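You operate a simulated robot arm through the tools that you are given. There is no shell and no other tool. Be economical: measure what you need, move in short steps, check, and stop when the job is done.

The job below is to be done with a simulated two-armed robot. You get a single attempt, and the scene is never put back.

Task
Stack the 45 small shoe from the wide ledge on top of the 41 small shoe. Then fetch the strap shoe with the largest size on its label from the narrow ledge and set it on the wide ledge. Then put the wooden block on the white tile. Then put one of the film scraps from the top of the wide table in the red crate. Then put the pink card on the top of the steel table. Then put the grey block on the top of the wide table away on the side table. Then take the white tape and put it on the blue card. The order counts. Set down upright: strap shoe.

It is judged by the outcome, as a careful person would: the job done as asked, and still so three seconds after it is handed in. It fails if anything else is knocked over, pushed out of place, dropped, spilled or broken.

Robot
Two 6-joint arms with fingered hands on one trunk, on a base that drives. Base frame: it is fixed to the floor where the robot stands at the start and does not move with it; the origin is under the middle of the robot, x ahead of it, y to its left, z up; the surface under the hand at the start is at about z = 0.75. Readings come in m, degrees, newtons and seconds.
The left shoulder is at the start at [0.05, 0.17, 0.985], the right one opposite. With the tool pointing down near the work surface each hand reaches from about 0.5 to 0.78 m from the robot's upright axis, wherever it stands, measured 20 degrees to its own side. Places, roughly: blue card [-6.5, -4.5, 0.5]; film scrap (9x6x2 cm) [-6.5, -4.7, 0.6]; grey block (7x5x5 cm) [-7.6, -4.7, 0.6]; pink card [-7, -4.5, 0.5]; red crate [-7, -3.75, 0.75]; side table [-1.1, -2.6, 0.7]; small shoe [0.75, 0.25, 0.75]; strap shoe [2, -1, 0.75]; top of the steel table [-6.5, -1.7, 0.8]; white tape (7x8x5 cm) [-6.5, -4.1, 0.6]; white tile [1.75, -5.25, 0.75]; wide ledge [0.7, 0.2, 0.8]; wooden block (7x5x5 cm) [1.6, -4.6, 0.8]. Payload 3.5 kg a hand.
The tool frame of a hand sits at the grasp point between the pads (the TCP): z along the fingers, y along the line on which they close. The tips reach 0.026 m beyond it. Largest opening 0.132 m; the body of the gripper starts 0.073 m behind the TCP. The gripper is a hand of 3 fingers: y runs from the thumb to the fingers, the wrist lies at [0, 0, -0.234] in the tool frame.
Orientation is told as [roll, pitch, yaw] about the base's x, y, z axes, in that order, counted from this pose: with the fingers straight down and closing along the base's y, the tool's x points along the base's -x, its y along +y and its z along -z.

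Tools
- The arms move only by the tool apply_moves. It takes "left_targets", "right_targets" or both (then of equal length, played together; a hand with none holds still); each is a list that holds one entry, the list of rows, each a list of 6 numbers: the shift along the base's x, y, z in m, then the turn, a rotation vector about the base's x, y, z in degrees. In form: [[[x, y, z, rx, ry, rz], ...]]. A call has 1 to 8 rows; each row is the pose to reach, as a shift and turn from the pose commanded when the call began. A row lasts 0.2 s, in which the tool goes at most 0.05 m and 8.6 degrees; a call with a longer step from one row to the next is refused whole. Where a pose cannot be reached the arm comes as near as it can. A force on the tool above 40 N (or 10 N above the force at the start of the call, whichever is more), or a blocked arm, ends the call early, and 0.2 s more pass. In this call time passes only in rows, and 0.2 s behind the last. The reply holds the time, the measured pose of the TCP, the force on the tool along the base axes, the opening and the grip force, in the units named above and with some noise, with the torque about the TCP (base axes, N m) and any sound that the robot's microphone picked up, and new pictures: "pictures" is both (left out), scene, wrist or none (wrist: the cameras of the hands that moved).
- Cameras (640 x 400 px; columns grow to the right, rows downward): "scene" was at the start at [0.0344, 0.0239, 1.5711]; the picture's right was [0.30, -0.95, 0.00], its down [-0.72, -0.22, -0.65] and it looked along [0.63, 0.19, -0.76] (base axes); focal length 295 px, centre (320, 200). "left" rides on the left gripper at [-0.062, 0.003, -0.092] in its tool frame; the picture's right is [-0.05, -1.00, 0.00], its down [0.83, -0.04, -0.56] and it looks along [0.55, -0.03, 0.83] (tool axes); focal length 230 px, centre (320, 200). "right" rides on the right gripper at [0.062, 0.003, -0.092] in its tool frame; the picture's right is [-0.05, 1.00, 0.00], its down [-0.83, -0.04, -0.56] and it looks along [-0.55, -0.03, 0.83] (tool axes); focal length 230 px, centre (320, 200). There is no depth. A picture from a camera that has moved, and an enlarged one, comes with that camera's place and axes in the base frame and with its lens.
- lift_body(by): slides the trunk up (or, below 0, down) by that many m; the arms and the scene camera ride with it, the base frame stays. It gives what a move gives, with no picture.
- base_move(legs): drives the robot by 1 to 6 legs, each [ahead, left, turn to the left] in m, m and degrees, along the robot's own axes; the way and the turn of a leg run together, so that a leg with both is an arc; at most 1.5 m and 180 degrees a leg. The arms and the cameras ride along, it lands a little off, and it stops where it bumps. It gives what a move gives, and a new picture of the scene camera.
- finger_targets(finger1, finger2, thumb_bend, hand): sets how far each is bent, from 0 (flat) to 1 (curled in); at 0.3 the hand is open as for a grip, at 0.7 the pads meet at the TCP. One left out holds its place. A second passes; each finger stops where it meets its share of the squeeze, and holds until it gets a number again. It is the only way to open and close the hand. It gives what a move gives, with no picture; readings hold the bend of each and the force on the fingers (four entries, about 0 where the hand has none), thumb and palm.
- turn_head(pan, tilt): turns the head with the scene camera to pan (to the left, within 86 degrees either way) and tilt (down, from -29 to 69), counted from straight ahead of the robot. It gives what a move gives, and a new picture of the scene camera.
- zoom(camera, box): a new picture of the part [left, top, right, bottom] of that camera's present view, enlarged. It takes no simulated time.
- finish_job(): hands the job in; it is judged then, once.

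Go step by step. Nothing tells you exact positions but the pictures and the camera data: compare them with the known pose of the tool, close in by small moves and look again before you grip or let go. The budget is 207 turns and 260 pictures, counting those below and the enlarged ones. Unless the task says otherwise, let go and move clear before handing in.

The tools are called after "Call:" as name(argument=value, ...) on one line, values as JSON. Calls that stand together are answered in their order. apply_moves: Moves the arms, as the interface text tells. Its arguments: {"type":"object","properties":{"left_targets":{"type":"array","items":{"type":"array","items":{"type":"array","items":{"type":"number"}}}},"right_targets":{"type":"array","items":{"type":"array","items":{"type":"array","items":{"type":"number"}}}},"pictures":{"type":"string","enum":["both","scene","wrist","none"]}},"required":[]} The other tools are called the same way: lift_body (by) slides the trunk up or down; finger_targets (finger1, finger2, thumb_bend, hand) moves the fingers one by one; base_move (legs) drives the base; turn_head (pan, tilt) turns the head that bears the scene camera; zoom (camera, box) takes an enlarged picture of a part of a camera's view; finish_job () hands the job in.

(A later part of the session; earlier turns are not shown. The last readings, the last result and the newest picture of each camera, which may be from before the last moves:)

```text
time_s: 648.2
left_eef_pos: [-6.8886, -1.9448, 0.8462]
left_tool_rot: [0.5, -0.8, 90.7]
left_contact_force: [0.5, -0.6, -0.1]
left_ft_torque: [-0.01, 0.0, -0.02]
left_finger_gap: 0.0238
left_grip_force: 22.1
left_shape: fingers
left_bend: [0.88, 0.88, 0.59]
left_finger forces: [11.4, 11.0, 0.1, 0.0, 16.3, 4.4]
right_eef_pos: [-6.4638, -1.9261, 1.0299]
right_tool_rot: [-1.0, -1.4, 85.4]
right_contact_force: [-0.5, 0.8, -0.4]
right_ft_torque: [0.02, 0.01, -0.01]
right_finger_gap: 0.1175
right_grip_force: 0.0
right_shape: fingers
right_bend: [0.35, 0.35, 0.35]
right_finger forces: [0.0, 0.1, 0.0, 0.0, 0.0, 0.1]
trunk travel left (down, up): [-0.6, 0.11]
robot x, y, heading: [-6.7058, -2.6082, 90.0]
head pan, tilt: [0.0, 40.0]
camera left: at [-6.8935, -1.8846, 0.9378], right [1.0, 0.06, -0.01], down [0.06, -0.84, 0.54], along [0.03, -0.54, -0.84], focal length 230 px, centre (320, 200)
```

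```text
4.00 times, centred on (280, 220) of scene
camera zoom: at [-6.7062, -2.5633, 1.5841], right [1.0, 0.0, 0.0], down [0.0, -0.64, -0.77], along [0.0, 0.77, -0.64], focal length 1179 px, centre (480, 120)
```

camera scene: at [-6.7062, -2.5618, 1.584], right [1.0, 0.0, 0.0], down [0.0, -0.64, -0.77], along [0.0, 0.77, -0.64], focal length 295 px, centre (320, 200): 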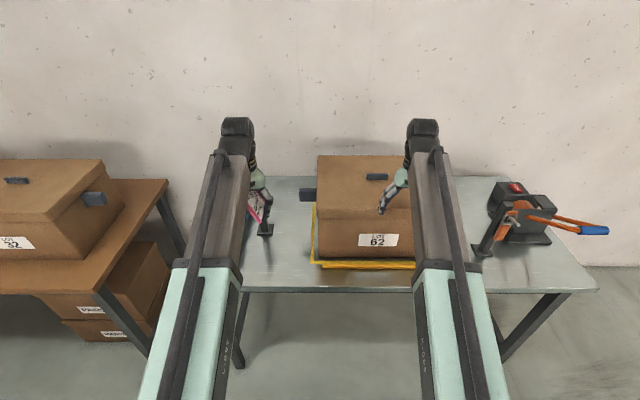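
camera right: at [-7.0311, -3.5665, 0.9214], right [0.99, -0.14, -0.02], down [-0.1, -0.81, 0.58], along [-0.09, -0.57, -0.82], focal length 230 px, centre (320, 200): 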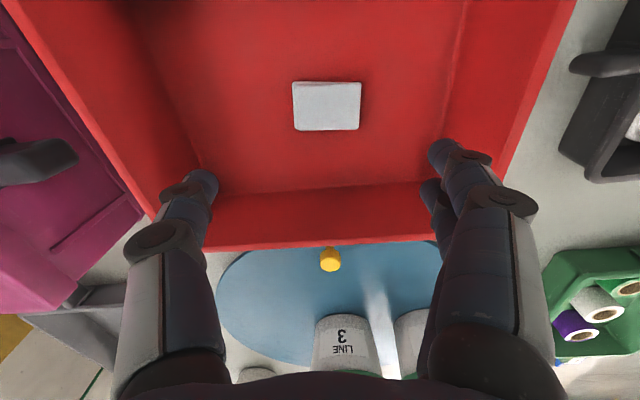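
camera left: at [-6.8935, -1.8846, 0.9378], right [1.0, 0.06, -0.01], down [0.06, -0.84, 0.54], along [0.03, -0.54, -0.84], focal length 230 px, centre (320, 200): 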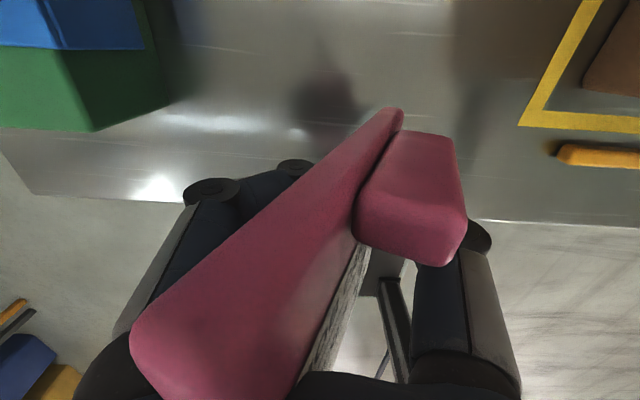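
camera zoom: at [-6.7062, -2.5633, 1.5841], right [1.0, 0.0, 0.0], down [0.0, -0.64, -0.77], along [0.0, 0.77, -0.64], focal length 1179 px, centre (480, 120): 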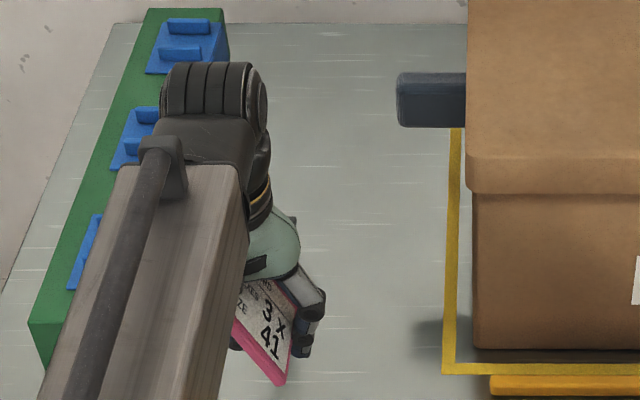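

The area goes deep, so I shift 4 cm inward and continue lowering to contact.

Call:
apply_moves(left_targets=[[[0.005, 0.02, 0, 0, 0, 0], [0.01, 0.045, -0.004, 0, 0, 0], [0.01, 0.045, -0.012, 0, 0, 0], [0.01, 0.045, -0.02, 0, 0, 0], [0.01, 0.045, -0.028, 0, 0, 0], [0.01, 0.045, -0.034, 0, 0, 0], [0.01, 0.045, -0.04, 0, 0, 0]]], pictures="wrist")

```text
time_s: 649.8
left_eef_pos: [-6.8778, -1.8988, 0.8068]
left_tool_rot: [0.4, -0.7, 90.6]
left_contact_force: [0.0, 0.4, -0.8]
left_ft_torque: [-0.03, 0.01, 0.0]
left_finger_gap: 0.0238
left_grip_force: 21.2
left_shape: fingers
left_bend: [0.88, 0.88, 0.59]
left_finger forces: [11.3, 11.0, 0.0, 0.0, 16.4, 4.3]
right_eef_pos: [-6.4639, -1.9255, 1.0284]
right_tool_rot: [-1.0, -1.4, 85.4]
right_contact_force: [1.0, 0.2, 0.2]
right_ft_torque: [-0.04, 0.0, -0.01]
right_finger_gap: 0.1176
right_grip_force: 0.0
right_shape: fingers
right_bend: [0.35, 0.35, 0.35]
right_finger forces: [0.0, 0.0, 0.0, 0.0, 0.1, 0.0]
trunk travel left (down, up): [-0.6, 0.11]
robot x, y, heading: [-6.7064, -2.6104, 90.3]
head pan, tilt: [0.0, 40.0]
camera left: at [-6.8819, -1.8395, 0.8979], right [1.0, 0.06, -0.01], down [0.06, -0.84, 0.55], along [0.03, -0.54, -0.84], focal length 230 px, centre (320, 200)
```

left: 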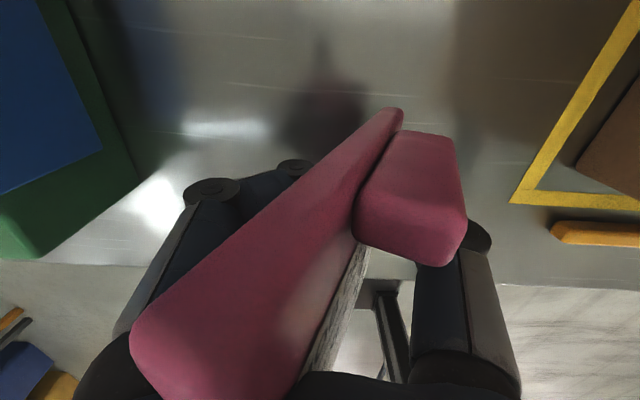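

Call:
apply_moves(left_targets=[[[0, 0, -0.006, 0, 0, 0], [0, 0, -0.012, 0, 0, 0], [0, 0, -0.018, 0, 0, 0], [0, 0, -0.024, 0, 0, 0], [0, 0, -0.03, 0, 0, 0]]], pictures="none")

```text
time_s: 650.8
left_eef_pos: [-6.8773, -1.8988, 0.7919]
left_tool_rot: [0.2, -1.4, 90.5]
left_contact_force: [0.1, -2.9, 22.2]
left_ft_torque: [-0.28, -0.78, -0.16]
left_finger_gap: 0.023
left_grip_force: 34.1
left_shape: fingers
left_bend: [0.89, 0.88, 0.61]
left_finger forces: [11.8, 11.4, 0.0, 0.1, 40.6, 4.7]
right_eef_pos: [-6.4641, -1.9273, 1.0316]
right_tool_rot: [-1.0, -1.4, 85.4]
right_contact_force: [0.1, -0.6, 0.3]
right_ft_torque: [-0.01, 0.0, 0.01]
right_finger_gap: 0.1175
right_grip_force: 0.0
right_shape: fingers
right_bend: [0.35, 0.35, 0.35]
right_finger forces: [0.1, 0.0, 0.0, 0.1, 0.0, 0.0]
trunk travel left (down, up): [-0.6, 0.11]
robot x, y, heading: [-6.7053, -2.6084, 90.4]
head pan, tilt: [0.0, 40.0]
stopped in row 5 (left hand): the force on the tool passed its limit at 46 N (the readings are from after the stop); the commanded pose is now the measured one
```

Call:
apply_moves(left_targets=[[[0, 0, 0.006, 0, 0, 0], [0.015, 0, 0.006, 0, 0, 0], [0.03, 0, 0.006, 0, 0, 0]]], pictures="none")

Call:
finger_targets(hand="left", finger1=0.6, finger2=0.6)

Call:
zoom(camera="left", box=[0, 0, 640, 400])

```text
time_s: 651.6
left_eef_pos: [-6.848, -1.9003, 0.7945]
left_tool_rot: [0.3, -1.1, 90.6]
left_contact_force: [-0.1, -0.2, -0.3]
left_ft_torque: [0.03, 0.02, 0.01]
left_finger_gap: 0.0238
left_grip_force: 20.9
left_shape: fingers
left_bend: [0.89, 0.88, 0.6]
left_finger forces: [11.0, 10.7, 0.0, 0.0, 15.7, 4.5]
right_eef_pos: [-6.4637, -1.9261, 1.0304]
right_tool_rot: [-0.9, -1.4, 85.4]
right_contact_force: [0.2, 0.1, 0.0]
right_ft_torque: [-0.02, 0.01, 0.03]
right_finger_gap: 0.1174
right_grip_force: 0.0
right_shape: fingers
right_bend: [0.35, 0.35, 0.35]
right_finger forces: [0.1, 0.0, 0.0, 0.0, 0.0, 0.1]
trunk travel left (down, up): [-0.6, 0.11]
robot x, y, heading: [-6.7043, -2.6066, 90.3]
head pan, tilt: [0.0, 40.0]
```

```text
time_s: 652.6
left_eef_pos: [-6.8475, -1.8995, 0.7938]
left_tool_rot: [0.3, -1.1, 90.5]
left_contact_force: [-0.1, 0.1, 0.1]
left_ft_torque: [-0.02, -0.02, 0.0]
left_finger_gap: 0.0321
left_grip_force: 0.2
left_shape: fingers
left_bend: [0.6, 0.6, 0.62]
left_finger forces: [0.0, 0.0, 0.0, 0.1, 0.0, 0.0]
right_eef_pos: [-6.4637, -1.9262, 1.0299]
right_tool_rot: [-1.1, -1.5, 85.4]
right_contact_force: [0.2, -0.2, 0.8]
right_ft_torque: [0.02, -0.01, 0.0]
right_finger_gap: 0.1175
right_grip_force: 0.1
right_shape: fingers
right_bend: [0.35, 0.35, 0.35]
right_finger forces: [0.1, 0.0, 0.1, 0.0, 0.1, 0.1]
trunk travel left (down, up): [-0.6, 0.11]
robot x, y, heading: [-6.7072, -2.6115, 90.5]
head pan, tilt: [0.0, 40.0]
```

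```text
1.00 times, centred on (320, 200) of left (not enlarged: the box is as wide or as high as the picture)
camera zoom: at [-6.8513, -1.84, 0.8863], right [1.0, 0.06, 0.0], down [0.06, -0.84, 0.54], along [0.03, -0.54, -0.84], focal length 230 px, centre (320, 200)
```

zoom: 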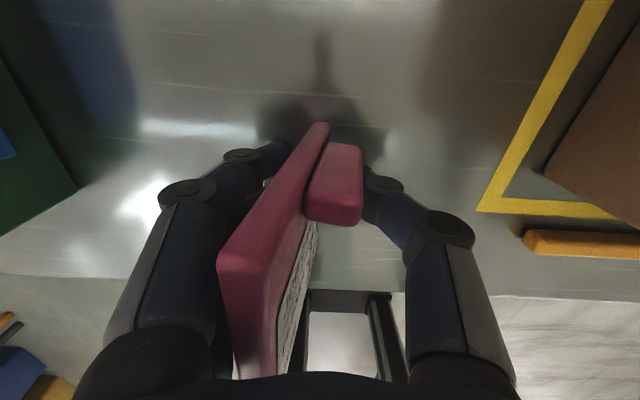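

The card now stands loosely. I open farther so that it tips over gently.

Call:
finger_targets(hand="left", finger1=0.3, finger2=0.3, thumb_bend=0.3)

Call:
zoom(camera="left", box=[0, 0, 640, 400])

```text
time_s: 653.6
left_eef_pos: [-6.8472, -1.901, 0.7936]
left_tool_rot: [0.4, -1.2, 90.6]
left_contact_force: [-0.1, -0.2, -0.1]
left_ft_torque: [-0.01, 0.0, -0.01]
left_finger_gap: 0.1338
left_grip_force: 0.0
left_shape: fingers
left_bend: [0.3, 0.3, 0.3]
left_finger forces: [0.0, 0.1, 0.0, 0.0, 0.1, 0.0]
right_eef_pos: [-6.4635, -1.9259, 1.0299]
right_tool_rot: [-1.0, -1.3, 85.4]
right_contact_force: [-0.2, -0.3, -0.4]
right_ft_torque: [0.01, -0.01, -0.02]
right_finger_gap: 0.1177
right_grip_force: 0.1
right_shape: fingers
right_bend: [0.35, 0.35, 0.35]
right_finger forces: [0.1, 0.0, 0.0, 0.0, 0.1, 0.1]
trunk travel left (down, up): [-0.6, 0.11]
robot x, y, heading: [-6.7063, -2.6082, 90.1]
head pan, tilt: [0.0, 40.0]
```

```text
1.00 times, centred on (320, 200) of left (not enlarged: the box is as wide or as high as the picture)
camera zoom: at [-6.8513, -1.84, 0.8863], right [1.0, 0.06, 0.0], down [0.06, -0.84, 0.54], along [0.03, -0.54, -0.84], focal length 230 px, centre (320, 200)
```

zoom: 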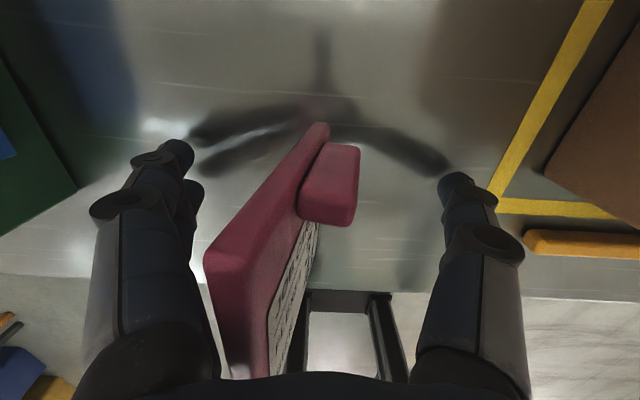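

Call:
zoom(camera="scene", box=[220, 200, 348, 280])

```text
5.00 times, centred on (284, 240) of scene
camera zoom: at [-6.7062, -2.5633, 1.5841], right [1.0, 0.0, 0.0], down [0.0, -0.64, -0.77], along [0.0, 0.77, -0.64], focal length 1474 px, centre (500, 0)
```

zoom: 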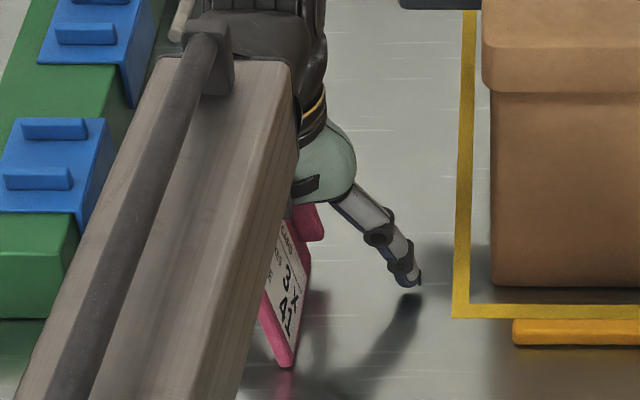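

The card stands on its side edge, leaning on the palm. I raise the open hand slowly so it tips and slides down flat.

Call:
apply_moves(left_targets=[[[0, 0, 0.01, 0, 0, 0], [0, 0, 0.02, 0, 0, 0], [0, 0, 0.03, 0, 0, 0], [0, 0, 0.04, 0, 0, 0], [0, 0, 0.05, 0, 0, 0], [0, 0, 0.06, 0, 0, 0]]], pictures="wrist")

```text
time_s: 655.0
left_eef_pos: [-6.8477, -1.9006, 0.8537]
left_tool_rot: [0.4, -1.1, 90.6]
left_contact_force: [-0.2, -0.3, 0.0]
left_ft_torque: [0.01, 0.03, -0.02]
left_finger_gap: 0.1338
left_grip_force: 0.1
left_shape: fingers
left_bend: [0.3, 0.3, 0.3]
left_finger forces: [0.1, 0.2, 0.0, 0.0, 0.0, 0.1]
right_eef_pos: [-6.4627, -1.9261, 1.0291]
right_tool_rot: [-1.0, -1.4, 85.4]
right_contact_force: [-0.3, 0.6, -0.2]
right_ft_torque: [0.0, 0.03, -0.01]
right_finger_gap: 0.1177
right_grip_force: 0.1
right_shape: fingers
right_bend: [0.35, 0.35, 0.35]
right_finger forces: [0.1, 0.0, 0.0, 0.0, 0.1, 0.0]
trunk travel left (down, up): [-0.6, 0.11]
robot x, y, heading: [-6.7061, -2.6086, 90.3]
head pan, tilt: [0.0, 40.0]
camera left: at [-6.8517, -1.8405, 0.9459], right [1.0, 0.06, 0.0], down [0.06, -0.84, 0.54], along [0.03, -0.54, -0.84], focal length 230 px, centre (320, 200)
```

left: 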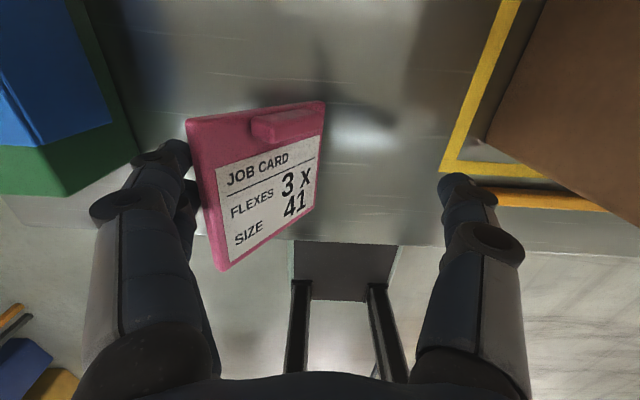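

Call:
apply_moves(left_targets=[[[0, 0, 0.01, 0, 0, 0], [0, 0, 0.02, 0, 0, 0], [0, 0, 0.03, 0, 0, 0], [0, 0, 0.04, 0, 0, 0], [0, 0, 0.06, 0, 0, 0], [0, 0, 0.1, 0, 0, 0], [0, 0, 0.14, 0, 0, 0]]], pictures="wrist")

```text
time_s: 656.6
left_eef_pos: [-6.8488, -1.9002, 0.9977]
left_tool_rot: [0.3, -1.0, 90.6]
left_contact_force: [-0.6, -0.5, -0.2]
left_ft_torque: [0.02, 0.01, 0.03]
left_finger_gap: 0.1341
left_grip_force: 0.0
left_shape: fingers
left_bend: [0.3, 0.3, 0.3]
left_finger forces: [0.0, 0.0, 0.0, 0.1, 0.1, 0.0]
right_eef_pos: [-6.4634, -1.9269, 1.0294]
right_tool_rot: [-1.0, -1.4, 85.5]
right_contact_force: [0.4, 0.2, -0.5]
right_ft_torque: [-0.04, 0.0, -0.02]
right_finger_gap: 0.1176
right_grip_force: 0.1
right_shape: fingers
right_bend: [0.35, 0.35, 0.35]
right_finger forces: [0.0, 0.0, 0.0, 0.1, 0.0, 0.1]
trunk travel left (down, up): [-0.6, 0.11]
robot x, y, heading: [-6.7066, -2.6085, 90.1]
head pan, tilt: [0.0, 40.0]
camera left: at [-6.8517, -1.84, 1.0894], right [1.0, 0.06, 0.0], down [0.06, -0.84, 0.54], along [0.03, -0.54, -0.84], focal length 230 px, centre (320, 200)
```

left: 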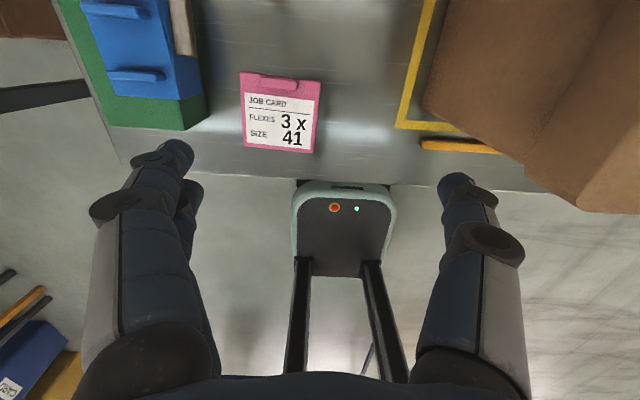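

The pink card lies flat on the steel table. Now the grey block at about [-7.58, -4.75], from the south side of the wide table.

Call:
apply_moves(left_targets=[[[0, -0.03, 0.03, 0, 0, 0], [0, -0.06, 0.06, 0, 0, 0], [0, -0.09, 0.06, 0, 0, 0]]], pictures="none")

Call:
base_move(legs=[[-0.26, 0, 0], [0, -1.3, 0], [-1.4, 0, 0]])

Call:
base_move(legs=[[-1.4, 0, 0]])

```text
time_s: 657.4
left_eef_pos: [-6.849, -1.9895, 1.0553]
left_tool_rot: [0.3, -1.0, 90.6]
left_contact_force: [0.3, 0.0, 0.4]
left_ft_torque: [0.0, -0.02, -0.03]
left_finger_gap: 0.1341
left_grip_force: 0.0
left_shape: fingers
left_bend: [0.3, 0.3, 0.3]
left_finger forces: [0.1, 0.0, 0.1, 0.0, 0.1, 0.1]
right_eef_pos: [-6.4629, -1.9265, 1.0299]
right_tool_rot: [-1.1, -1.4, 85.3]
right_contact_force: [-0.4, -0.4, -0.6]
right_ft_torque: [-0.01, 0.01, 0.02]
right_finger_gap: 0.1178
right_grip_force: 0.1
right_shape: fingers
right_bend: [0.35, 0.35, 0.35]
right_finger forces: [0.0, 0.0, 0.0, 0.0, 0.0, 0.0]
trunk travel left (down, up): [-0.6, 0.11]
robot x, y, heading: [-6.7092, -2.6109, 89.9]
head pan, tilt: [0.0, 40.0]
```

```text
time_s: 672.0
left_eef_pos: [-5.5419, -3.6494, 1.0547]
left_tool_rot: [0.3, -1.1, 91.9]
left_contact_force: [-0.1, -0.6, -0.5]
left_ft_torque: [-0.01, -0.01, -0.02]
left_finger_gap: 0.1337
left_grip_force: 0.0
left_shape: fingers
left_bend: [0.3, 0.3, 0.3]
left_finger forces: [0.1, 0.0, 0.0, 0.0, 0.1, 0.0]
right_eef_pos: [-5.1592, -3.5796, 1.0306]
right_tool_rot: [-0.9, -1.4, 86.6]
right_contact_force: [0.0, 0.3, -0.6]
right_ft_torque: [-0.01, 0.0, -0.04]
right_finger_gap: 0.1177
right_grip_force: 0.0
right_shape: fingers
right_bend: [0.35, 0.35, 0.35]
right_finger forces: [0.0, 0.0, 0.1, 0.0, 0.0, 0.0]
trunk travel left (down, up): [-0.6, 0.11]
robot x, y, heading: [-5.3845, -4.2685, 91.3]
head pan, tilt: [0.0, 40.0]
camera scene: at [-5.387, -4.2225, 1.5841], right [1.0, 0.03, 0.0], down [0.02, -0.64, -0.77], along [-0.02, 0.77, -0.64], focal length 295 px, centre (320, 200)
```

scene: 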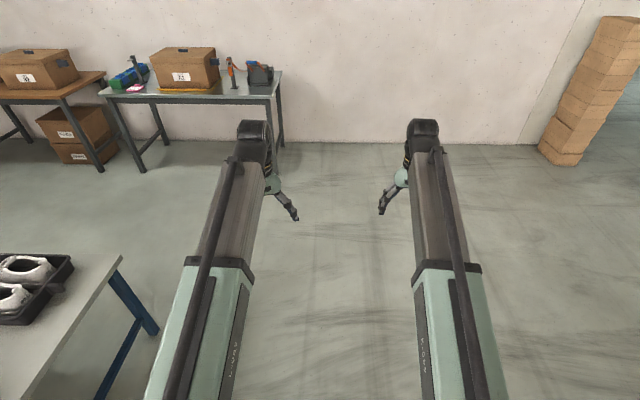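

```text
time_s: 678.7
left_eef_pos: [-5.5082, -4.9814, 1.0556]
left_tool_rot: [0.2, -1.0, 91.9]
left_contact_force: [-0.1, -0.7, 0.3]
left_ft_torque: [0.0, 0.02, -0.02]
left_finger_gap: 0.1338
left_grip_force: 0.0
left_shape: fingers
left_bend: [0.3, 0.3, 0.3]
left_finger forces: [0.1, 0.0, 0.1, 0.0, 0.0, 0.0]
right_eef_pos: [-5.1256, -4.9128, 1.0297]
right_tool_rot: [-1.0, -1.4, 86.4]
right_contact_force: [-0.2, 1.2, 0.3]
right_ft_torque: [0.01, 0.01, -0.02]
right_finger_gap: 0.1176
right_grip_force: 0.1
right_shape: fingers
right_bend: [0.35, 0.35, 0.35]
right_finger forces: [0.0, 0.1, 0.1, 0.0, 0.1, 0.0]
trunk travel left (down, up): [-0.6, 0.11]
robot x, y, heading: [-5.3554, -5.5976, 91.2]
head pan, tilt: [0.0, 40.0]
camera scene: at [-5.3548, -5.5546, 1.5841], right [1.0, 0.02, 0.0], down [0.01, -0.64, -0.77], along [-0.02, 0.77, -0.64], focal length 295 px, centre (320, 200)
```

scene: 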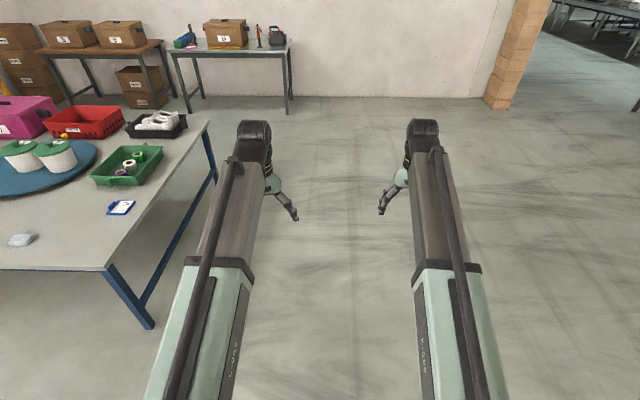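

Call:
base_move(legs=[[-0.03, 1.05, -1], [0, 1.0, 0]])

```text
time_s: 688.8
left_eef_pos: [-7.5287, -5.0127, 1.0565]
left_tool_rot: [0.3, -1.1, 90.7]
left_contact_force: [-0.8, 0.5, 0.1]
left_ft_torque: [0.0, -0.02, 0.01]
left_finger_gap: 0.1345
left_grip_force: 0.1
left_shape: fingers
left_bend: [0.3, 0.3, 0.3]
left_finger forces: [0.1, 0.0, 0.0, 0.0, 0.0, 0.1]
right_eef_pos: [-7.1441, -4.9509, 1.03]
right_tool_rot: [-1.0, -1.2, 85.5]
right_contact_force: [-0.3, 1.3, 0.2]
right_ft_torque: [0.03, 0.0, -0.01]
right_finger_gap: 0.1178
right_grip_force: 0.1
right_shape: fingers
right_bend: [0.35, 0.35, 0.35]
right_finger forces: [0.0, 0.0, 0.0, 0.1, 0.1, 0.0]
trunk travel left (down, up): [-0.6, 0.11]
robot x, y, heading: [-7.3838, -5.634, 90.2]
head pan, tilt: [0.0, 40.0]
camera scene: at [-7.3856, -5.5888, 1.5841], right [1.0, 0.0, 0.0], down [0.0, -0.64, -0.77], along [0.0, 0.77, -0.64], focal length 295 px, centre (320, 200)
```

scene: 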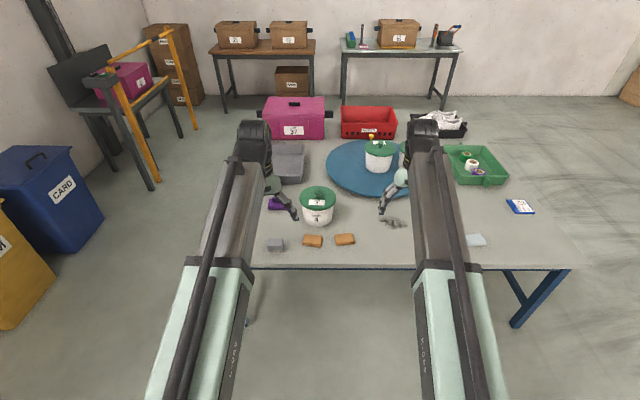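

Call:
base_move(legs=[[0.27, 0, 0]])

Call:
lift_body(by=-0.2)

Call:
zoom(camera="scene", box=[190, 230, 350, 330])

Call:
zoom(camera="left", box=[0, 0, 640, 400])

```text
time_s: 690.7
left_eef_pos: [-7.5324, -4.7492, 1.0549]
left_tool_rot: [0.3, -1.1, 90.9]
left_contact_force: [0.5, 0.6, -0.2]
left_ft_torque: [0.0, 0.03, 0.04]
left_finger_gap: 0.134
left_grip_force: 0.0
left_shape: fingers
left_bend: [0.3, 0.3, 0.3]
left_finger forces: [0.0, 0.1, 0.0, 0.0, 0.0, 0.1]
right_eef_pos: [-7.1457, -4.6827, 1.0288]
right_tool_rot: [-1.0, -1.3, 85.7]
right_contact_force: [-0.1, 0.9, -0.3]
right_ft_torque: [-0.03, 0.01, 0.0]
right_finger_gap: 0.1175
right_grip_force: 0.0
right_shape: fingers
right_bend: [0.35, 0.35, 0.35]
right_finger forces: [0.0, 0.0, 0.0, 0.1, 0.1, 0.1]
trunk travel left (down, up): [-0.6, 0.11]
robot x, y, heading: [-7.3865, -5.3716, 90.2]
head pan, tilt: [0.0, 40.0]
camera scene: at [-7.3869, -5.3227, 1.584], right [1.0, 0.01, 0.0], down [0.01, -0.64, -0.77], along [-0.01, 0.77, -0.64], focal length 295 px, centre (320, 200)
```

scene: 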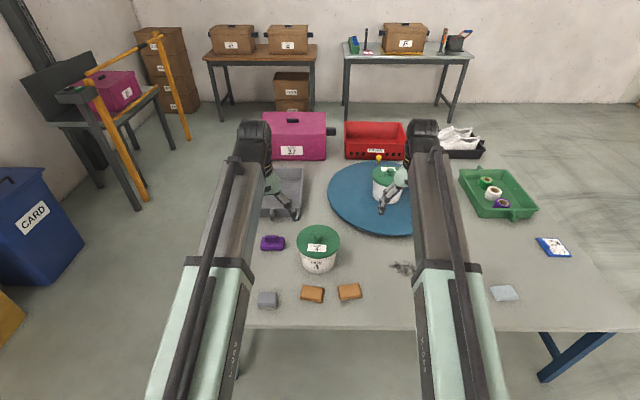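

```text
time_s: 692.8
left_eef_pos: [-7.533, -4.749, 0.855]
left_tool_rot: [0.3, -1.2, 90.9]
left_contact_force: [0.4, 0.2, -0.7]
left_ft_torque: [0.0, 0.01, -0.03]
left_finger_gap: 0.1338
left_grip_force: 0.2
left_shape: fingers
left_bend: [0.3, 0.3, 0.3]
left_finger forces: [0.0, 0.1, 0.0, 0.1, 0.0, 0.0]
right_eef_pos: [-7.1472, -4.6858, 0.8292]
right_tool_rot: [-0.9, -1.4, 85.7]
right_contact_force: [0.3, 0.0, 0.0]
right_ft_torque: [0.03, -0.04, 0.0]
right_finger_gap: 0.1179
right_grip_force: 0.0
right_shape: fingers
right_bend: [0.35, 0.35, 0.35]
right_finger forces: [0.0, 0.0, 0.0, 0.0, 0.0, 0.1]
trunk travel left (down, up): [-0.4, 0.31]
robot x, y, heading: [-7.3882, -5.3694, 90.3]
head pan, tilt: [0.0, 40.0]
```

```text
4.00 times, centred on (270, 280) of scene
camera zoom: at [-7.3869, -5.3242, 1.3842], right [1.0, 0.01, 0.0], down [0.01, -0.64, -0.77], along [-0.01, 0.77, -0.64], focal length 1179 px, centre (520, -120)
```

zoom: 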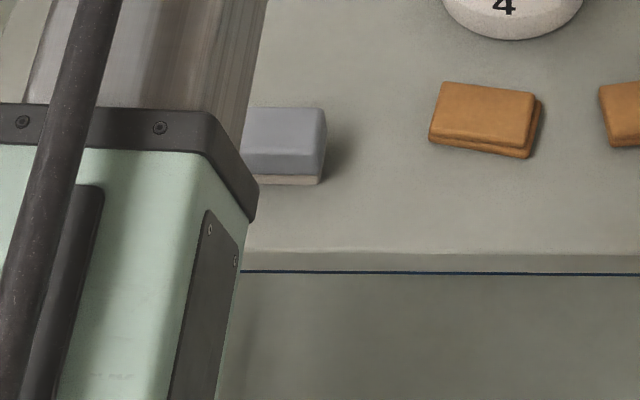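

```text
1.00 times, centred on (320, 200) of left (not enlarged: the box is as wide or as high as the picture)
camera zoom: at [-7.5365, -4.6899, 0.9474], right [1.0, 0.07, 0.0], down [0.06, -0.84, 0.54], along [0.03, -0.54, -0.84], focal length 230 px, centre (320, 200)
```

zoom: 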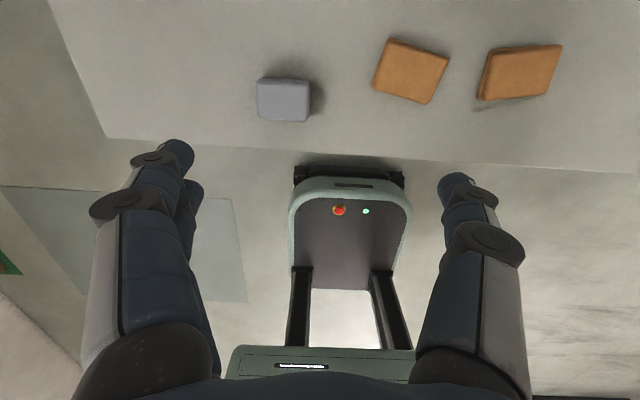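

Call:
apply_moves(left_targets=[[[-0.02, 0.004, -0.03, 0, 0, -1], [-0.0465, 0.007, -0.06, 0, 0, -2], [-0.0465, 0.007, -0.1, 0, 0, -2], [-0.0465, 0.007, -0.14, 0, 0, -2], [-0.0465, 0.007, -0.17, 0, 0, -2]]], pictures="wrist")

```text
time_s: 694.0
left_eef_pos: [-7.5792, -4.7415, 0.6849]
left_tool_rot: [0.4, -1.1, 88.9]
left_contact_force: [-0.3, 0.2, 0.1]
left_ft_torque: [0.03, -0.02, -0.01]
left_finger_gap: 0.1342
left_grip_force: 0.0
left_shape: fingers
left_bend: [0.3, 0.3, 0.3]
left_finger forces: [0.1, 0.1, 0.0, 0.0, 0.1, 0.0]
right_eef_pos: [-7.1467, -4.6842, 0.8299]
right_tool_rot: [-1.0, -1.4, 85.7]
right_contact_force: [-0.6, 0.6, 0.1]
right_ft_torque: [-0.04, 0.01, 0.01]
right_finger_gap: 0.1176
right_grip_force: 0.0
right_shape: fingers
right_bend: [0.35, 0.35, 0.35]
right_finger forces: [0.0, 0.0, 0.0, 0.1, 0.0, 0.0]
trunk travel left (down, up): [-0.4, 0.31]
robot x, y, heading: [-7.3869, -5.3702, 90.5]
head pan, tilt: [0.0, 40.0]
camera left: at [-7.5809, -4.6824, 0.7783], right [1.0, 0.03, 0.0], down [0.03, -0.84, 0.54], along [0.01, -0.54, -0.84], focal length 230 px, centre (320, 200)
```

left: 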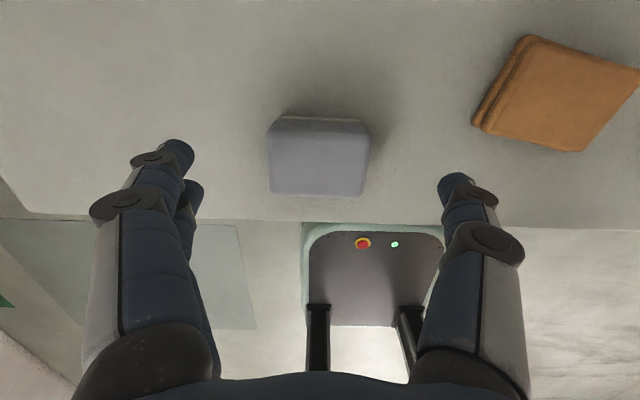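

Call:
apply_moves(left_targets=[[[0, 0.002, -0.025, 0, 0, 0], [0, 0.003, -0.045, 0, 0, 0], [0, 0.003, -0.052, 0, 0, 0]]], pictures="none")

Call:
finger_targets(hand="left", finger1=0.7, finger2=0.7, thumb_bend=0.7)

Call:
apply_moves(left_targets=[[[0, 0, 0.02, 0, 0, 0], [0, 0, 0.06, 0, 0, 0], [0, 0, 0.1, 0, 0, 0], [0, -0.02, 0.14, 0, 0, 0], [0, -0.04, 0.18, 0, 0, 0]]], pictures="wrist")

```text
time_s: 694.8
left_eef_pos: [-7.5804, -4.7402, 0.6335]
left_tool_rot: [0.4, -1.1, 88.9]
left_contact_force: [-0.8, -0.3, -0.3]
left_ft_torque: [0.04, -0.01, 0.04]
left_finger_gap: 0.1342
left_grip_force: 0.0
left_shape: fingers
left_bend: [0.3, 0.3, 0.3]
left_finger forces: [0.1, 0.0, 0.0, 0.0, 0.0, 0.0]
right_eef_pos: [-7.1472, -4.6857, 0.8286]
right_tool_rot: [-1.0, -1.4, 85.7]
right_contact_force: [-0.9, 0.4, 0.2]
right_ft_torque: [0.04, -0.02, 0.0]
right_finger_gap: 0.1178
right_grip_force: 0.0
right_shape: fingers
right_bend: [0.35, 0.35, 0.35]
right_finger forces: [0.1, 0.1, 0.1, 0.0, 0.1, 0.0]
trunk travel left (down, up): [-0.4, 0.31]
robot x, y, heading: [-7.3863, -5.3695, 90.5]
head pan, tilt: [0.0, 40.0]
```

```text
time_s: 695.8
left_eef_pos: [-7.5797, -4.7402, 0.6333]
left_tool_rot: [0.3, -1.1, 88.8]
left_contact_force: [-0.2, -1.1, -0.3]
left_ft_torque: [0.02, -0.01, -0.02]
left_finger_gap: 0.062
left_grip_force: 21.9
left_shape: fingers
left_bend: [0.53, 0.53, 0.58]
left_finger forces: [10.6, 10.6, 0.1, 0.1, 21.7, 0.1]
right_eef_pos: [-7.1474, -4.6859, 0.831]
right_tool_rot: [-0.9, -1.4, 85.7]
right_contact_force: [-0.7, 0.9, 0.2]
right_ft_torque: [-0.02, -0.01, 0.04]
right_finger_gap: 0.1175
right_grip_force: 0.1
right_shape: fingers
right_bend: [0.35, 0.35, 0.35]
right_finger forces: [0.1, 0.0, 0.0, 0.1, 0.0, 0.0]
trunk travel left (down, up): [-0.4, 0.31]
robot x, y, heading: [-7.3869, -5.3727, 90.5]
head pan, tilt: [0.0, 40.0]
```

```text
time_s: 697.0
left_eef_pos: [-7.5784, -4.7803, 0.8126]
left_tool_rot: [0.3, -1.1, 88.9]
left_contact_force: [0.5, 0.3, -1.8]
left_ft_torque: [-0.01, -0.01, 0.02]
left_finger_gap: 0.062
left_grip_force: 21.5
left_shape: fingers
left_bend: [0.53, 0.53, 0.58]
left_finger forces: [10.5, 10.6, 0.0, 0.0, 21.7, 0.0]
right_eef_pos: [-7.1485, -4.6854, 0.8307]
right_tool_rot: [-1.0, -1.4, 85.7]
right_contact_force: [-0.2, 0.5, -0.6]
right_ft_torque: [0.01, 0.02, -0.02]
right_finger_gap: 0.1179
right_grip_force: 0.0
right_shape: fingers
right_bend: [0.35, 0.35, 0.35]
right_finger forces: [0.1, 0.0, 0.0, 0.0, 0.0, 0.0]
trunk travel left (down, up): [-0.4, 0.31]
robot x, y, heading: [-7.3869, -5.3698, 90.6]
head pan, tilt: [0.0, 40.0]
camera left: at [-7.5794, -4.7199, 0.905], right [1.0, 0.03, 0.0], down [0.03, -0.84, 0.54], along [0.01, -0.54, -0.84], focal length 230 px, centre (320, 200)
```

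left: 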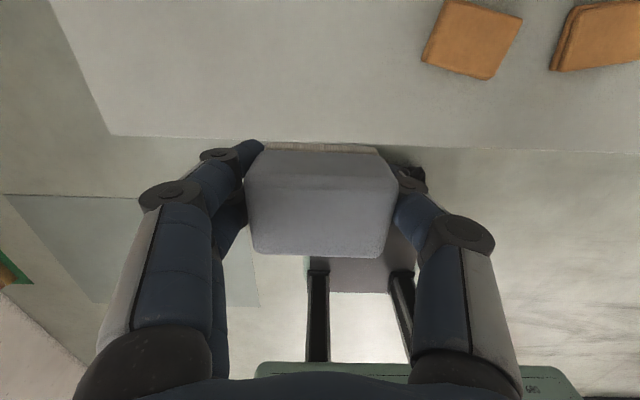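

The grey block is held. I raise up and drive east to the side table's west side.

Call:
lift_body(by=0.2)

Call:
base_move(legs=[[-0.3, 0, 0], [0, 0, -89], [1.45, 0.05, 0], [1.45, 0.1, 0], [1.3, 0.1, 0]])

```text
time_s: 699.2
left_eef_pos: [-7.578, -4.7798, 1.0118]
left_tool_rot: [0.3, -1.0, 89.0]
left_contact_force: [0.1, -0.3, -1.5]
left_ft_torque: [0.01, -0.01, 0.0]
left_finger_gap: 0.0619
left_grip_force: 21.3
left_shape: fingers
left_bend: [0.53, 0.53, 0.58]
left_finger forces: [10.4, 10.6, 0.1, 0.0, 21.8, 0.0]
right_eef_pos: [-7.1477, -4.685, 1.0293]
right_tool_rot: [-1.0, -1.4, 85.7]
right_contact_force: [0.0, 1.0, -0.2]
right_ft_torque: [0.01, -0.02, 0.02]
right_finger_gap: 0.1175
right_grip_force: 0.1
right_shape: fingers
right_bend: [0.35, 0.35, 0.35]
right_finger forces: [0.0, 0.1, 0.2, 0.0, 0.1, 0.0]
trunk travel left (down, up): [-0.6, 0.11]
robot x, y, heading: [-7.3853, -5.3682, 90.4]
head pan, tilt: [0.0, 40.0]
```

```text
time_s: 724.4
left_eef_pos: [-2.6666, -5.1434, 1.0118]
left_tool_rot: [0.3, -1.1, -2.2]
left_contact_force: [0.3, -0.2, -0.3]
left_ft_torque: [-0.01, 0.0, 0.0]
left_finger_gap: 0.0615
left_grip_force: 21.2
left_shape: fingers
left_bend: [0.53, 0.53, 0.58]
left_finger forces: [10.3, 10.5, 0.0, 0.0, 21.3, 0.0]
right_eef_pos: [-2.5818, -5.5744, 1.0296]
right_tool_rot: [-1.0, -1.4, -5.4]
right_contact_force: [0.1, -0.1, -0.2]
right_ft_torque: [0.01, 0.03, 0.0]
right_finger_gap: 0.1177
right_grip_force: 0.1
right_shape: fingers
right_bend: [0.35, 0.35, 0.35]
right_finger forces: [0.0, 0.1, 0.1, 0.1, 0.0, 0.0]
trunk travel left (down, up): [-0.6, 0.11]
robot x, y, heading: [-3.2578, -5.3201, -0.5]
head pan, tilt: [0.0, 40.0]
camera scene: at [-3.2166, -5.3222, 1.5841], right [-0.01, -1.0, 0.0], down [-0.64, 0.01, -0.77], along [0.77, -0.01, -0.64], focal length 295 px, centre (320, 200)
```

scene: 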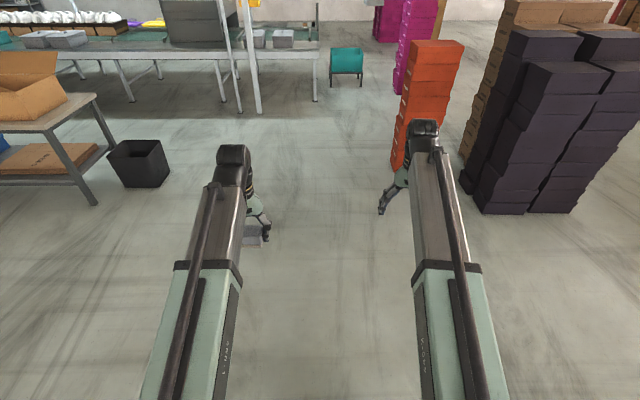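

The side table's south-west corner has a bare strip south of the open carton, around [-1.25, -3.47]. I strafe and approach it from the west.

Call:
base_move(legs=[[0, 1.4, 0.5], [0, 0.3, 0], [0.85, 0, 0]])

```text
time_s: 737.1
left_eef_pos: [-1.7558, -3.5042, 1.0114]
left_tool_rot: [0.3, -1.1, -3.7]
left_contact_force: [-0.5, -0.6, -1.1]
left_ft_torque: [0.02, 0.04, 0.04]
left_finger_gap: 0.0613
left_grip_force: 21.1
left_shape: fingers
left_bend: [0.53, 0.53, 0.58]
left_finger forces: [10.3, 10.5, 0.0, 0.1, 21.3, 0.0]
right_eef_pos: [-1.6805, -3.9377, 1.0297]
right_tool_rot: [-0.9, -1.4, -6.7]
right_contact_force: [0.1, 0.4, 0.3]
right_ft_torque: [-0.01, -0.03, -0.02]
right_finger_gap: 0.1176
right_grip_force: 0.1
right_shape: fingers
right_bend: [0.35, 0.35, 0.35]
right_finger forces: [0.0, 0.1, 0.0, 0.0, 0.1, 0.1]
trunk travel left (down, up): [-0.6, 0.11]
robot x, y, heading: [-2.3525, -3.6673, -2.3]
head pan, tilt: [0.0, 40.0]
camera scene: at [-2.3084, -3.6695, 1.5841], right [-0.04, -1.0, 0.0], down [-0.64, 0.02, -0.77], along [0.77, -0.03, -0.64], focal length 295 px, centre (320, 200)
```

scene: 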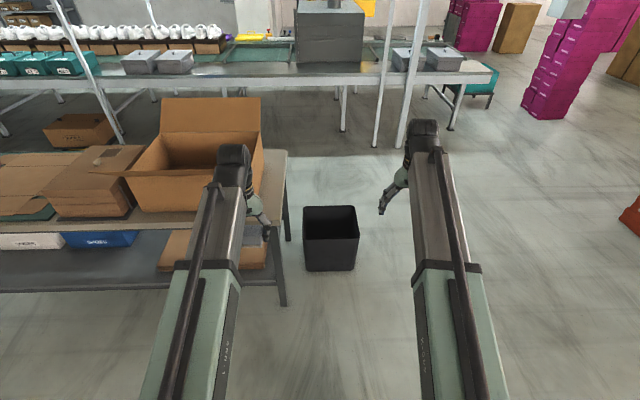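

The bare strip is about 11 cm wide, so I turn the hand 90° to keep the fingers along x, then drive up.

Call:
apply_moves(left_targets=[[[0, 0, 0, 0, 0, -8.5], [0, 0, 0, 0, 0, -17], [0, 0, 0, 0, 0, -25.5], [0, 0, 0, 0, 0, -34], [0, 0, 0, 0, 0, -42.5], [0, 0, 0, 0, 0, -51], [0, 0, 0, 0, 0, -59.5], [0, 0, 0, 0, 0, -68]]], pictures="none")

Call:
apply_moves(left_targets=[[[0, 0, 0, 0, 0, -8.5], [0, 0, 0, 0, 0, -17], [0, 0, 0, 0, 0, -20]]], pictures="none")

Call:
base_move(legs=[[0.38, 0.02, 2.3]])

Call:
zoom(camera="left", box=[0, 0, 640, 400])

```text
time_s: 739.0
left_eef_pos: [-1.7552, -3.5029, 1.0123]
left_tool_rot: [0.3, -1.0, -71.6]
left_contact_force: [0.8, -0.9, -0.6]
left_ft_torque: [0.0, 0.03, -0.02]
left_finger_gap: 0.0617
left_grip_force: 21.2
left_shape: fingers
left_bend: [0.53, 0.53, 0.58]
left_finger forces: [10.3, 10.6, 0.0, 0.1, 21.3, 0.0]
right_eef_pos: [-1.6814, -3.9366, 1.0297]
right_tool_rot: [-1.0, -1.4, -6.9]
right_contact_force: [0.5, 0.4, -0.4]
right_ft_torque: [0.0, 0.02, -0.01]
right_finger_gap: 0.1177
right_grip_force: 0.1
right_shape: fingers
right_bend: [0.35, 0.35, 0.35]
right_finger forces: [0.0, 0.0, 0.0, 0.0, 0.0, 0.0]
trunk travel left (down, up): [-0.6, 0.11]
robot x, y, heading: [-2.3542, -3.6669, -1.8]
head pan, tilt: [0.0, 40.0]
```

```text
time_s: 739.8
left_eef_pos: [-1.7561, -3.5029, 1.0131]
left_tool_rot: [0.2, -1.0, -91.7]
left_contact_force: [0.0, 0.0, -0.5]
left_ft_torque: [0.0, 0.0, 0.0]
left_finger_gap: 0.0615
left_grip_force: 20.8
left_shape: fingers
left_bend: [0.53, 0.53, 0.58]
left_finger forces: [10.4, 10.5, 0.0, 0.1, 21.3, 0.0]
right_eef_pos: [-1.6794, -3.9364, 1.0301]
right_tool_rot: [-1.0, -1.5, -6.8]
right_contact_force: [0.6, 0.4, -0.3]
right_ft_torque: [-0.02, -0.01, -0.01]
right_finger_gap: 0.1176
right_grip_force: 0.1
right_shape: fingers
right_bend: [0.35, 0.35, 0.35]
right_finger forces: [0.1, 0.0, 0.0, 0.0, 0.1, 0.0]
trunk travel left (down, up): [-0.6, 0.11]
robot x, y, heading: [-2.3578, -3.6701, -2.4]
head pan, tilt: [0.0, 40.0]
```

```text
time_s: 742.2
left_eef_pos: [-1.3781, -3.4735, 1.0122]
left_tool_rot: [0.3, -1.0, -89.8]
left_contact_force: [0.0, 0.3, -0.9]
left_ft_torque: [0.02, -0.03, 0.01]
left_finger_gap: 0.0616
left_grip_force: 20.9
left_shape: fingers
left_bend: [0.53, 0.53, 0.58]
left_finger forces: [10.3, 10.5, 0.0, 0.1, 21.3, 0.1]
right_eef_pos: [-1.2887, -3.9045, 1.0307]
right_tool_rot: [-1.0, -1.5, -5.1]
right_contact_force: [0.2, 0.9, 0.6]
right_ft_torque: [0.0, 0.01, 0.01]
right_finger_gap: 0.1177
right_grip_force: 0.1
right_shape: fingers
right_bend: [0.35, 0.35, 0.35]
right_finger forces: [0.0, 0.0, 0.0, 0.0, 0.1, 0.0]
trunk travel left (down, up): [-0.6, 0.11]
robot x, y, heading: [-1.9708, -3.6562, -0.1]
head pan, tilt: [0.0, 40.0]
camera scene: at [-1.9241, -3.6559, 1.5841], right [-0.01, -1.0, 0.0], down [-0.64, 0.0, -0.77], along [0.77, -0.01, -0.64], focal length 295 px, centre (320, 200)
```

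scene: 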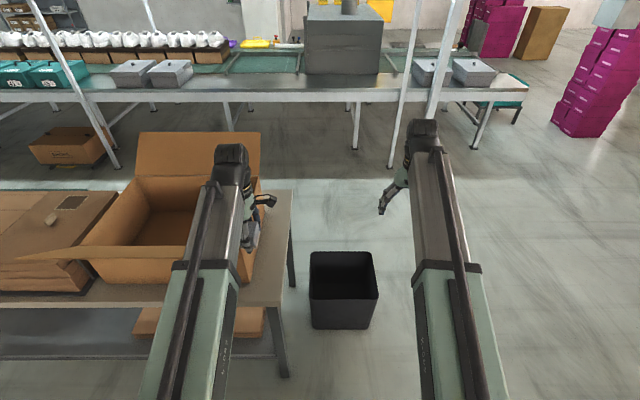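

```text
1.00 times, centred on (320, 200) of left (not enlarged: the box is as wide or as high as the picture)
camera zoom: at [-1.3746, -3.5339, 1.1051], right [-1.0, -0.05, 0.0], down [-0.05, 0.84, 0.54], along [-0.03, 0.54, -0.84], focal length 230 px, centre (320, 200)
```

zoom: 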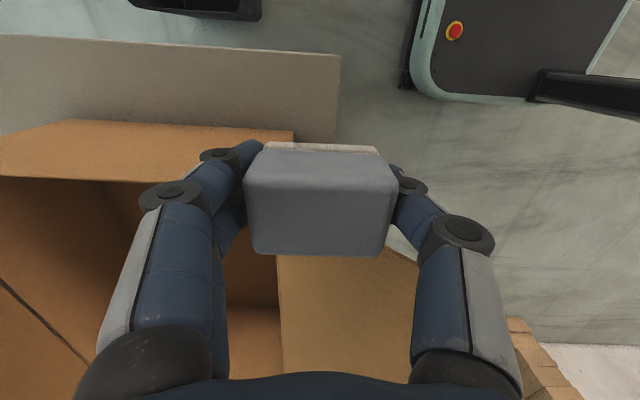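

The strip here is narrower than hoped because of the carton's flap. I look over the rest of the side table.

Call:
turn_head(pan=45, tilt=30)

```text
time_s: 743.3
left_eef_pos: [-1.3791, -3.4749, 1.0116]
left_tool_rot: [0.3, -1.1, -90.0]
left_contact_force: [-0.3, 0.0, -1.1]
left_ft_torque: [-0.01, 0.01, 0.0]
left_finger_gap: 0.0614
left_grip_force: 21.3
left_shape: fingers
left_bend: [0.53, 0.53, 0.58]
left_finger forces: [10.4, 10.5, 0.0, 0.0, 21.3, 0.0]
right_eef_pos: [-1.2882, -3.9035, 1.029]
right_tool_rot: [-1.0, -1.3, -5.2]
right_contact_force: [-0.6, 0.6, 0.4]
right_ft_torque: [0.02, 0.04, 0.04]
right_finger_gap: 0.1176
right_grip_force: 0.1
right_shape: fingers
right_bend: [0.35, 0.35, 0.35]
right_finger forces: [0.1, 0.0, 0.1, 0.1, 0.1, 0.0]
trunk travel left (down, up): [-0.6, 0.11]
robot x, y, heading: [-1.9713, -3.6591, -0.5]
head pan, tilt: [45.0, 30.0]
camera scene: at [-1.9458, -3.592, 1.5994], right [0.7, -0.71, 0.0], down [-0.36, -0.35, -0.87], along [0.62, 0.61, -0.5], focal length 295 px, centre (320, 200)
```

scene: 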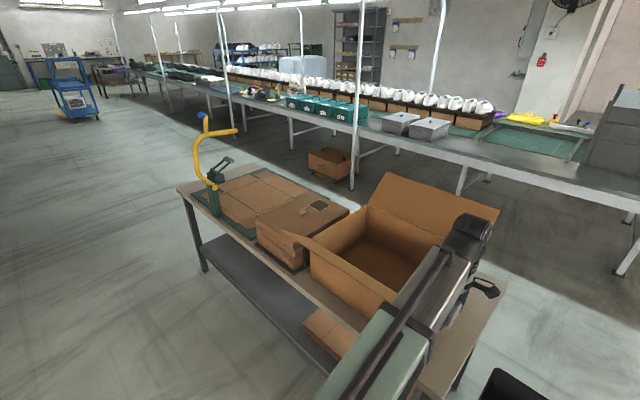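

The corridor side has a wider bare corner at about [-0.88, -3.50]. I pull the right hand in and drive round to face it from the east.

Call:
apply_moves(right_targets=[[[-0.04, 0, 0, 0, 0, 0], [-0.08, 0, 0, 0, 0, 0], [-0.12, 0, 0, 0, 0, 0], [-0.16, 0, 0, 0, 0, 0], [-0.2, 0, 0, 0, 0, 0]]], pictures="none")

Call:
base_move(legs=[[-0.6, 0, 0], [0, -1.35, 0.5], [1.45, 0, 0], [0, 0, 180], [-0.8, 0, 0]])

```text
time_s: 744.5
left_eef_pos: [-1.3776, -3.4742, 1.0132]
left_tool_rot: [0.2, -1.2, -89.9]
left_contact_force: [0.3, -0.4, -0.9]
left_ft_torque: [-0.02, 0.03, 0.02]
left_finger_gap: 0.0614
left_grip_force: 20.9
left_shape: fingers
left_bend: [0.53, 0.53, 0.58]
left_finger forces: [10.5, 10.5, 0.0, 0.0, 21.3, 0.0]
right_eef_pos: [-1.4889, -3.9075, 1.0289]
right_tool_rot: [-1.0, -1.6, -5.1]
right_contact_force: [-0.1, 0.3, 0.4]
right_ft_torque: [0.01, 0.03, 0.0]
right_finger_gap: 0.1174
right_grip_force: 0.0
right_shape: fingers
right_bend: [0.35, 0.35, 0.35]
right_finger forces: [0.0, 0.1, 0.0, 0.0, 0.1, 0.0]
trunk travel left (down, up): [-0.6, 0.11]
robot x, y, heading: [-1.9695, -3.6556, -0.2]
head pan, tilt: [45.0, 30.0]
```

```text
time_s: 772.1
left_eef_pos: [-0.9154, -5.1314, 1.0133]
left_tool_rot: [0.3, -1.0, 89.0]
left_contact_force: [0.3, -0.1, -0.8]
left_ft_torque: [0.04, 0.01, 0.01]
left_finger_gap: 0.0603
left_grip_force: 21.0
left_shape: fingers
left_bend: [0.53, 0.54, 0.58]
left_finger forces: [10.2, 10.3, 0.0, 0.0, 20.6, 0.0]
right_eef_pos: [-0.7959, -4.7015, 1.0295]
right_tool_rot: [-0.9, -1.5, 173.7]
right_contact_force: [-0.4, -0.5, 1.2]
right_ft_torque: [-0.03, -0.02, 0.04]
right_finger_gap: 0.1173
right_grip_force: 0.1
right_shape: fingers
right_bend: [0.35, 0.35, 0.35]
right_finger forces: [0.0, 0.0, 0.0, 0.0, 0.0, 0.1]
trunk travel left (down, up): [-0.6, 0.11]
robot x, y, heading: [-0.3208, -4.9619, 178.4]
head pan, tilt: [45.0, 30.0]
camera scene: at [-0.3442, -5.025, 1.5995], right [-0.69, 0.73, 0.0], down [0.36, 0.34, -0.87], along [-0.63, -0.59, -0.5], focal length 295 px, centre (320, 200)
```

scene: 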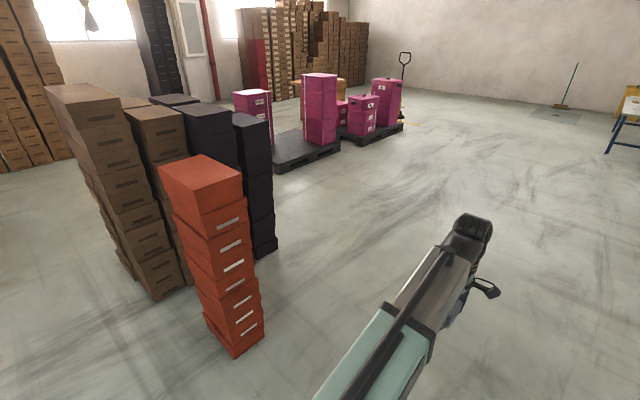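

Call:
base_move(legs=[[-0.05, 1.0, 0], [0, 0.0, 1.0]])

```text
time_s: 776.4
left_eef_pos: [-0.9056, -6.0024, 1.0137]
left_tool_rot: [0.5, -2.1, 86.7]
left_contact_force: [0.1, 1.3, -0.4]
left_ft_torque: [-0.1, 0.0, -0.05]
left_finger_gap: 0.0617
left_grip_force: 23.2
left_shape: fingers
left_bend: [0.52, 0.53, 0.58]
left_finger forces: [11.3, 12.9, 0.0, 0.0, 22.1, 0.0]
right_eef_pos: [-0.7802, -5.5854, 1.0267]
right_tool_rot: [-0.9, -1.4, 172.7]
right_contact_force: [0.2, 0.3, -0.7]
right_ft_torque: [-0.01, -0.01, -0.05]
right_finger_gap: 0.1176
right_grip_force: 0.0
right_shape: fingers
right_bend: [0.35, 0.35, 0.35]
right_finger forces: [0.1, 0.0, 0.0, 0.1, 0.1, 0.1]
trunk travel left (down, up): [-0.6, 0.11]
robot x, y, heading: [-0.3116, -5.8538, 177.3]
head pan, tilt: [45.0, 30.0]
stopped in leg 1: the force on the tool passed its limit at 66 N (the readings are from after the stop); the commanded pose is now the measured one
camera scene: at [-0.3345, -5.9159, 1.5995], right [-0.68, 0.74, 0.0], down [0.37, 0.34, -0.87], along [-0.64, -0.59, -0.5], focal length 295 px, centre (320, 200)
```

scene: 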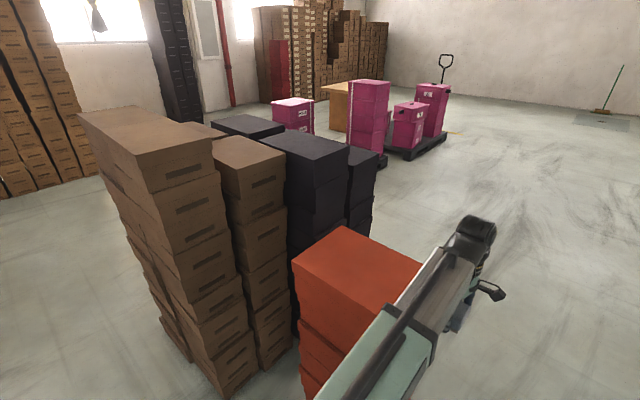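

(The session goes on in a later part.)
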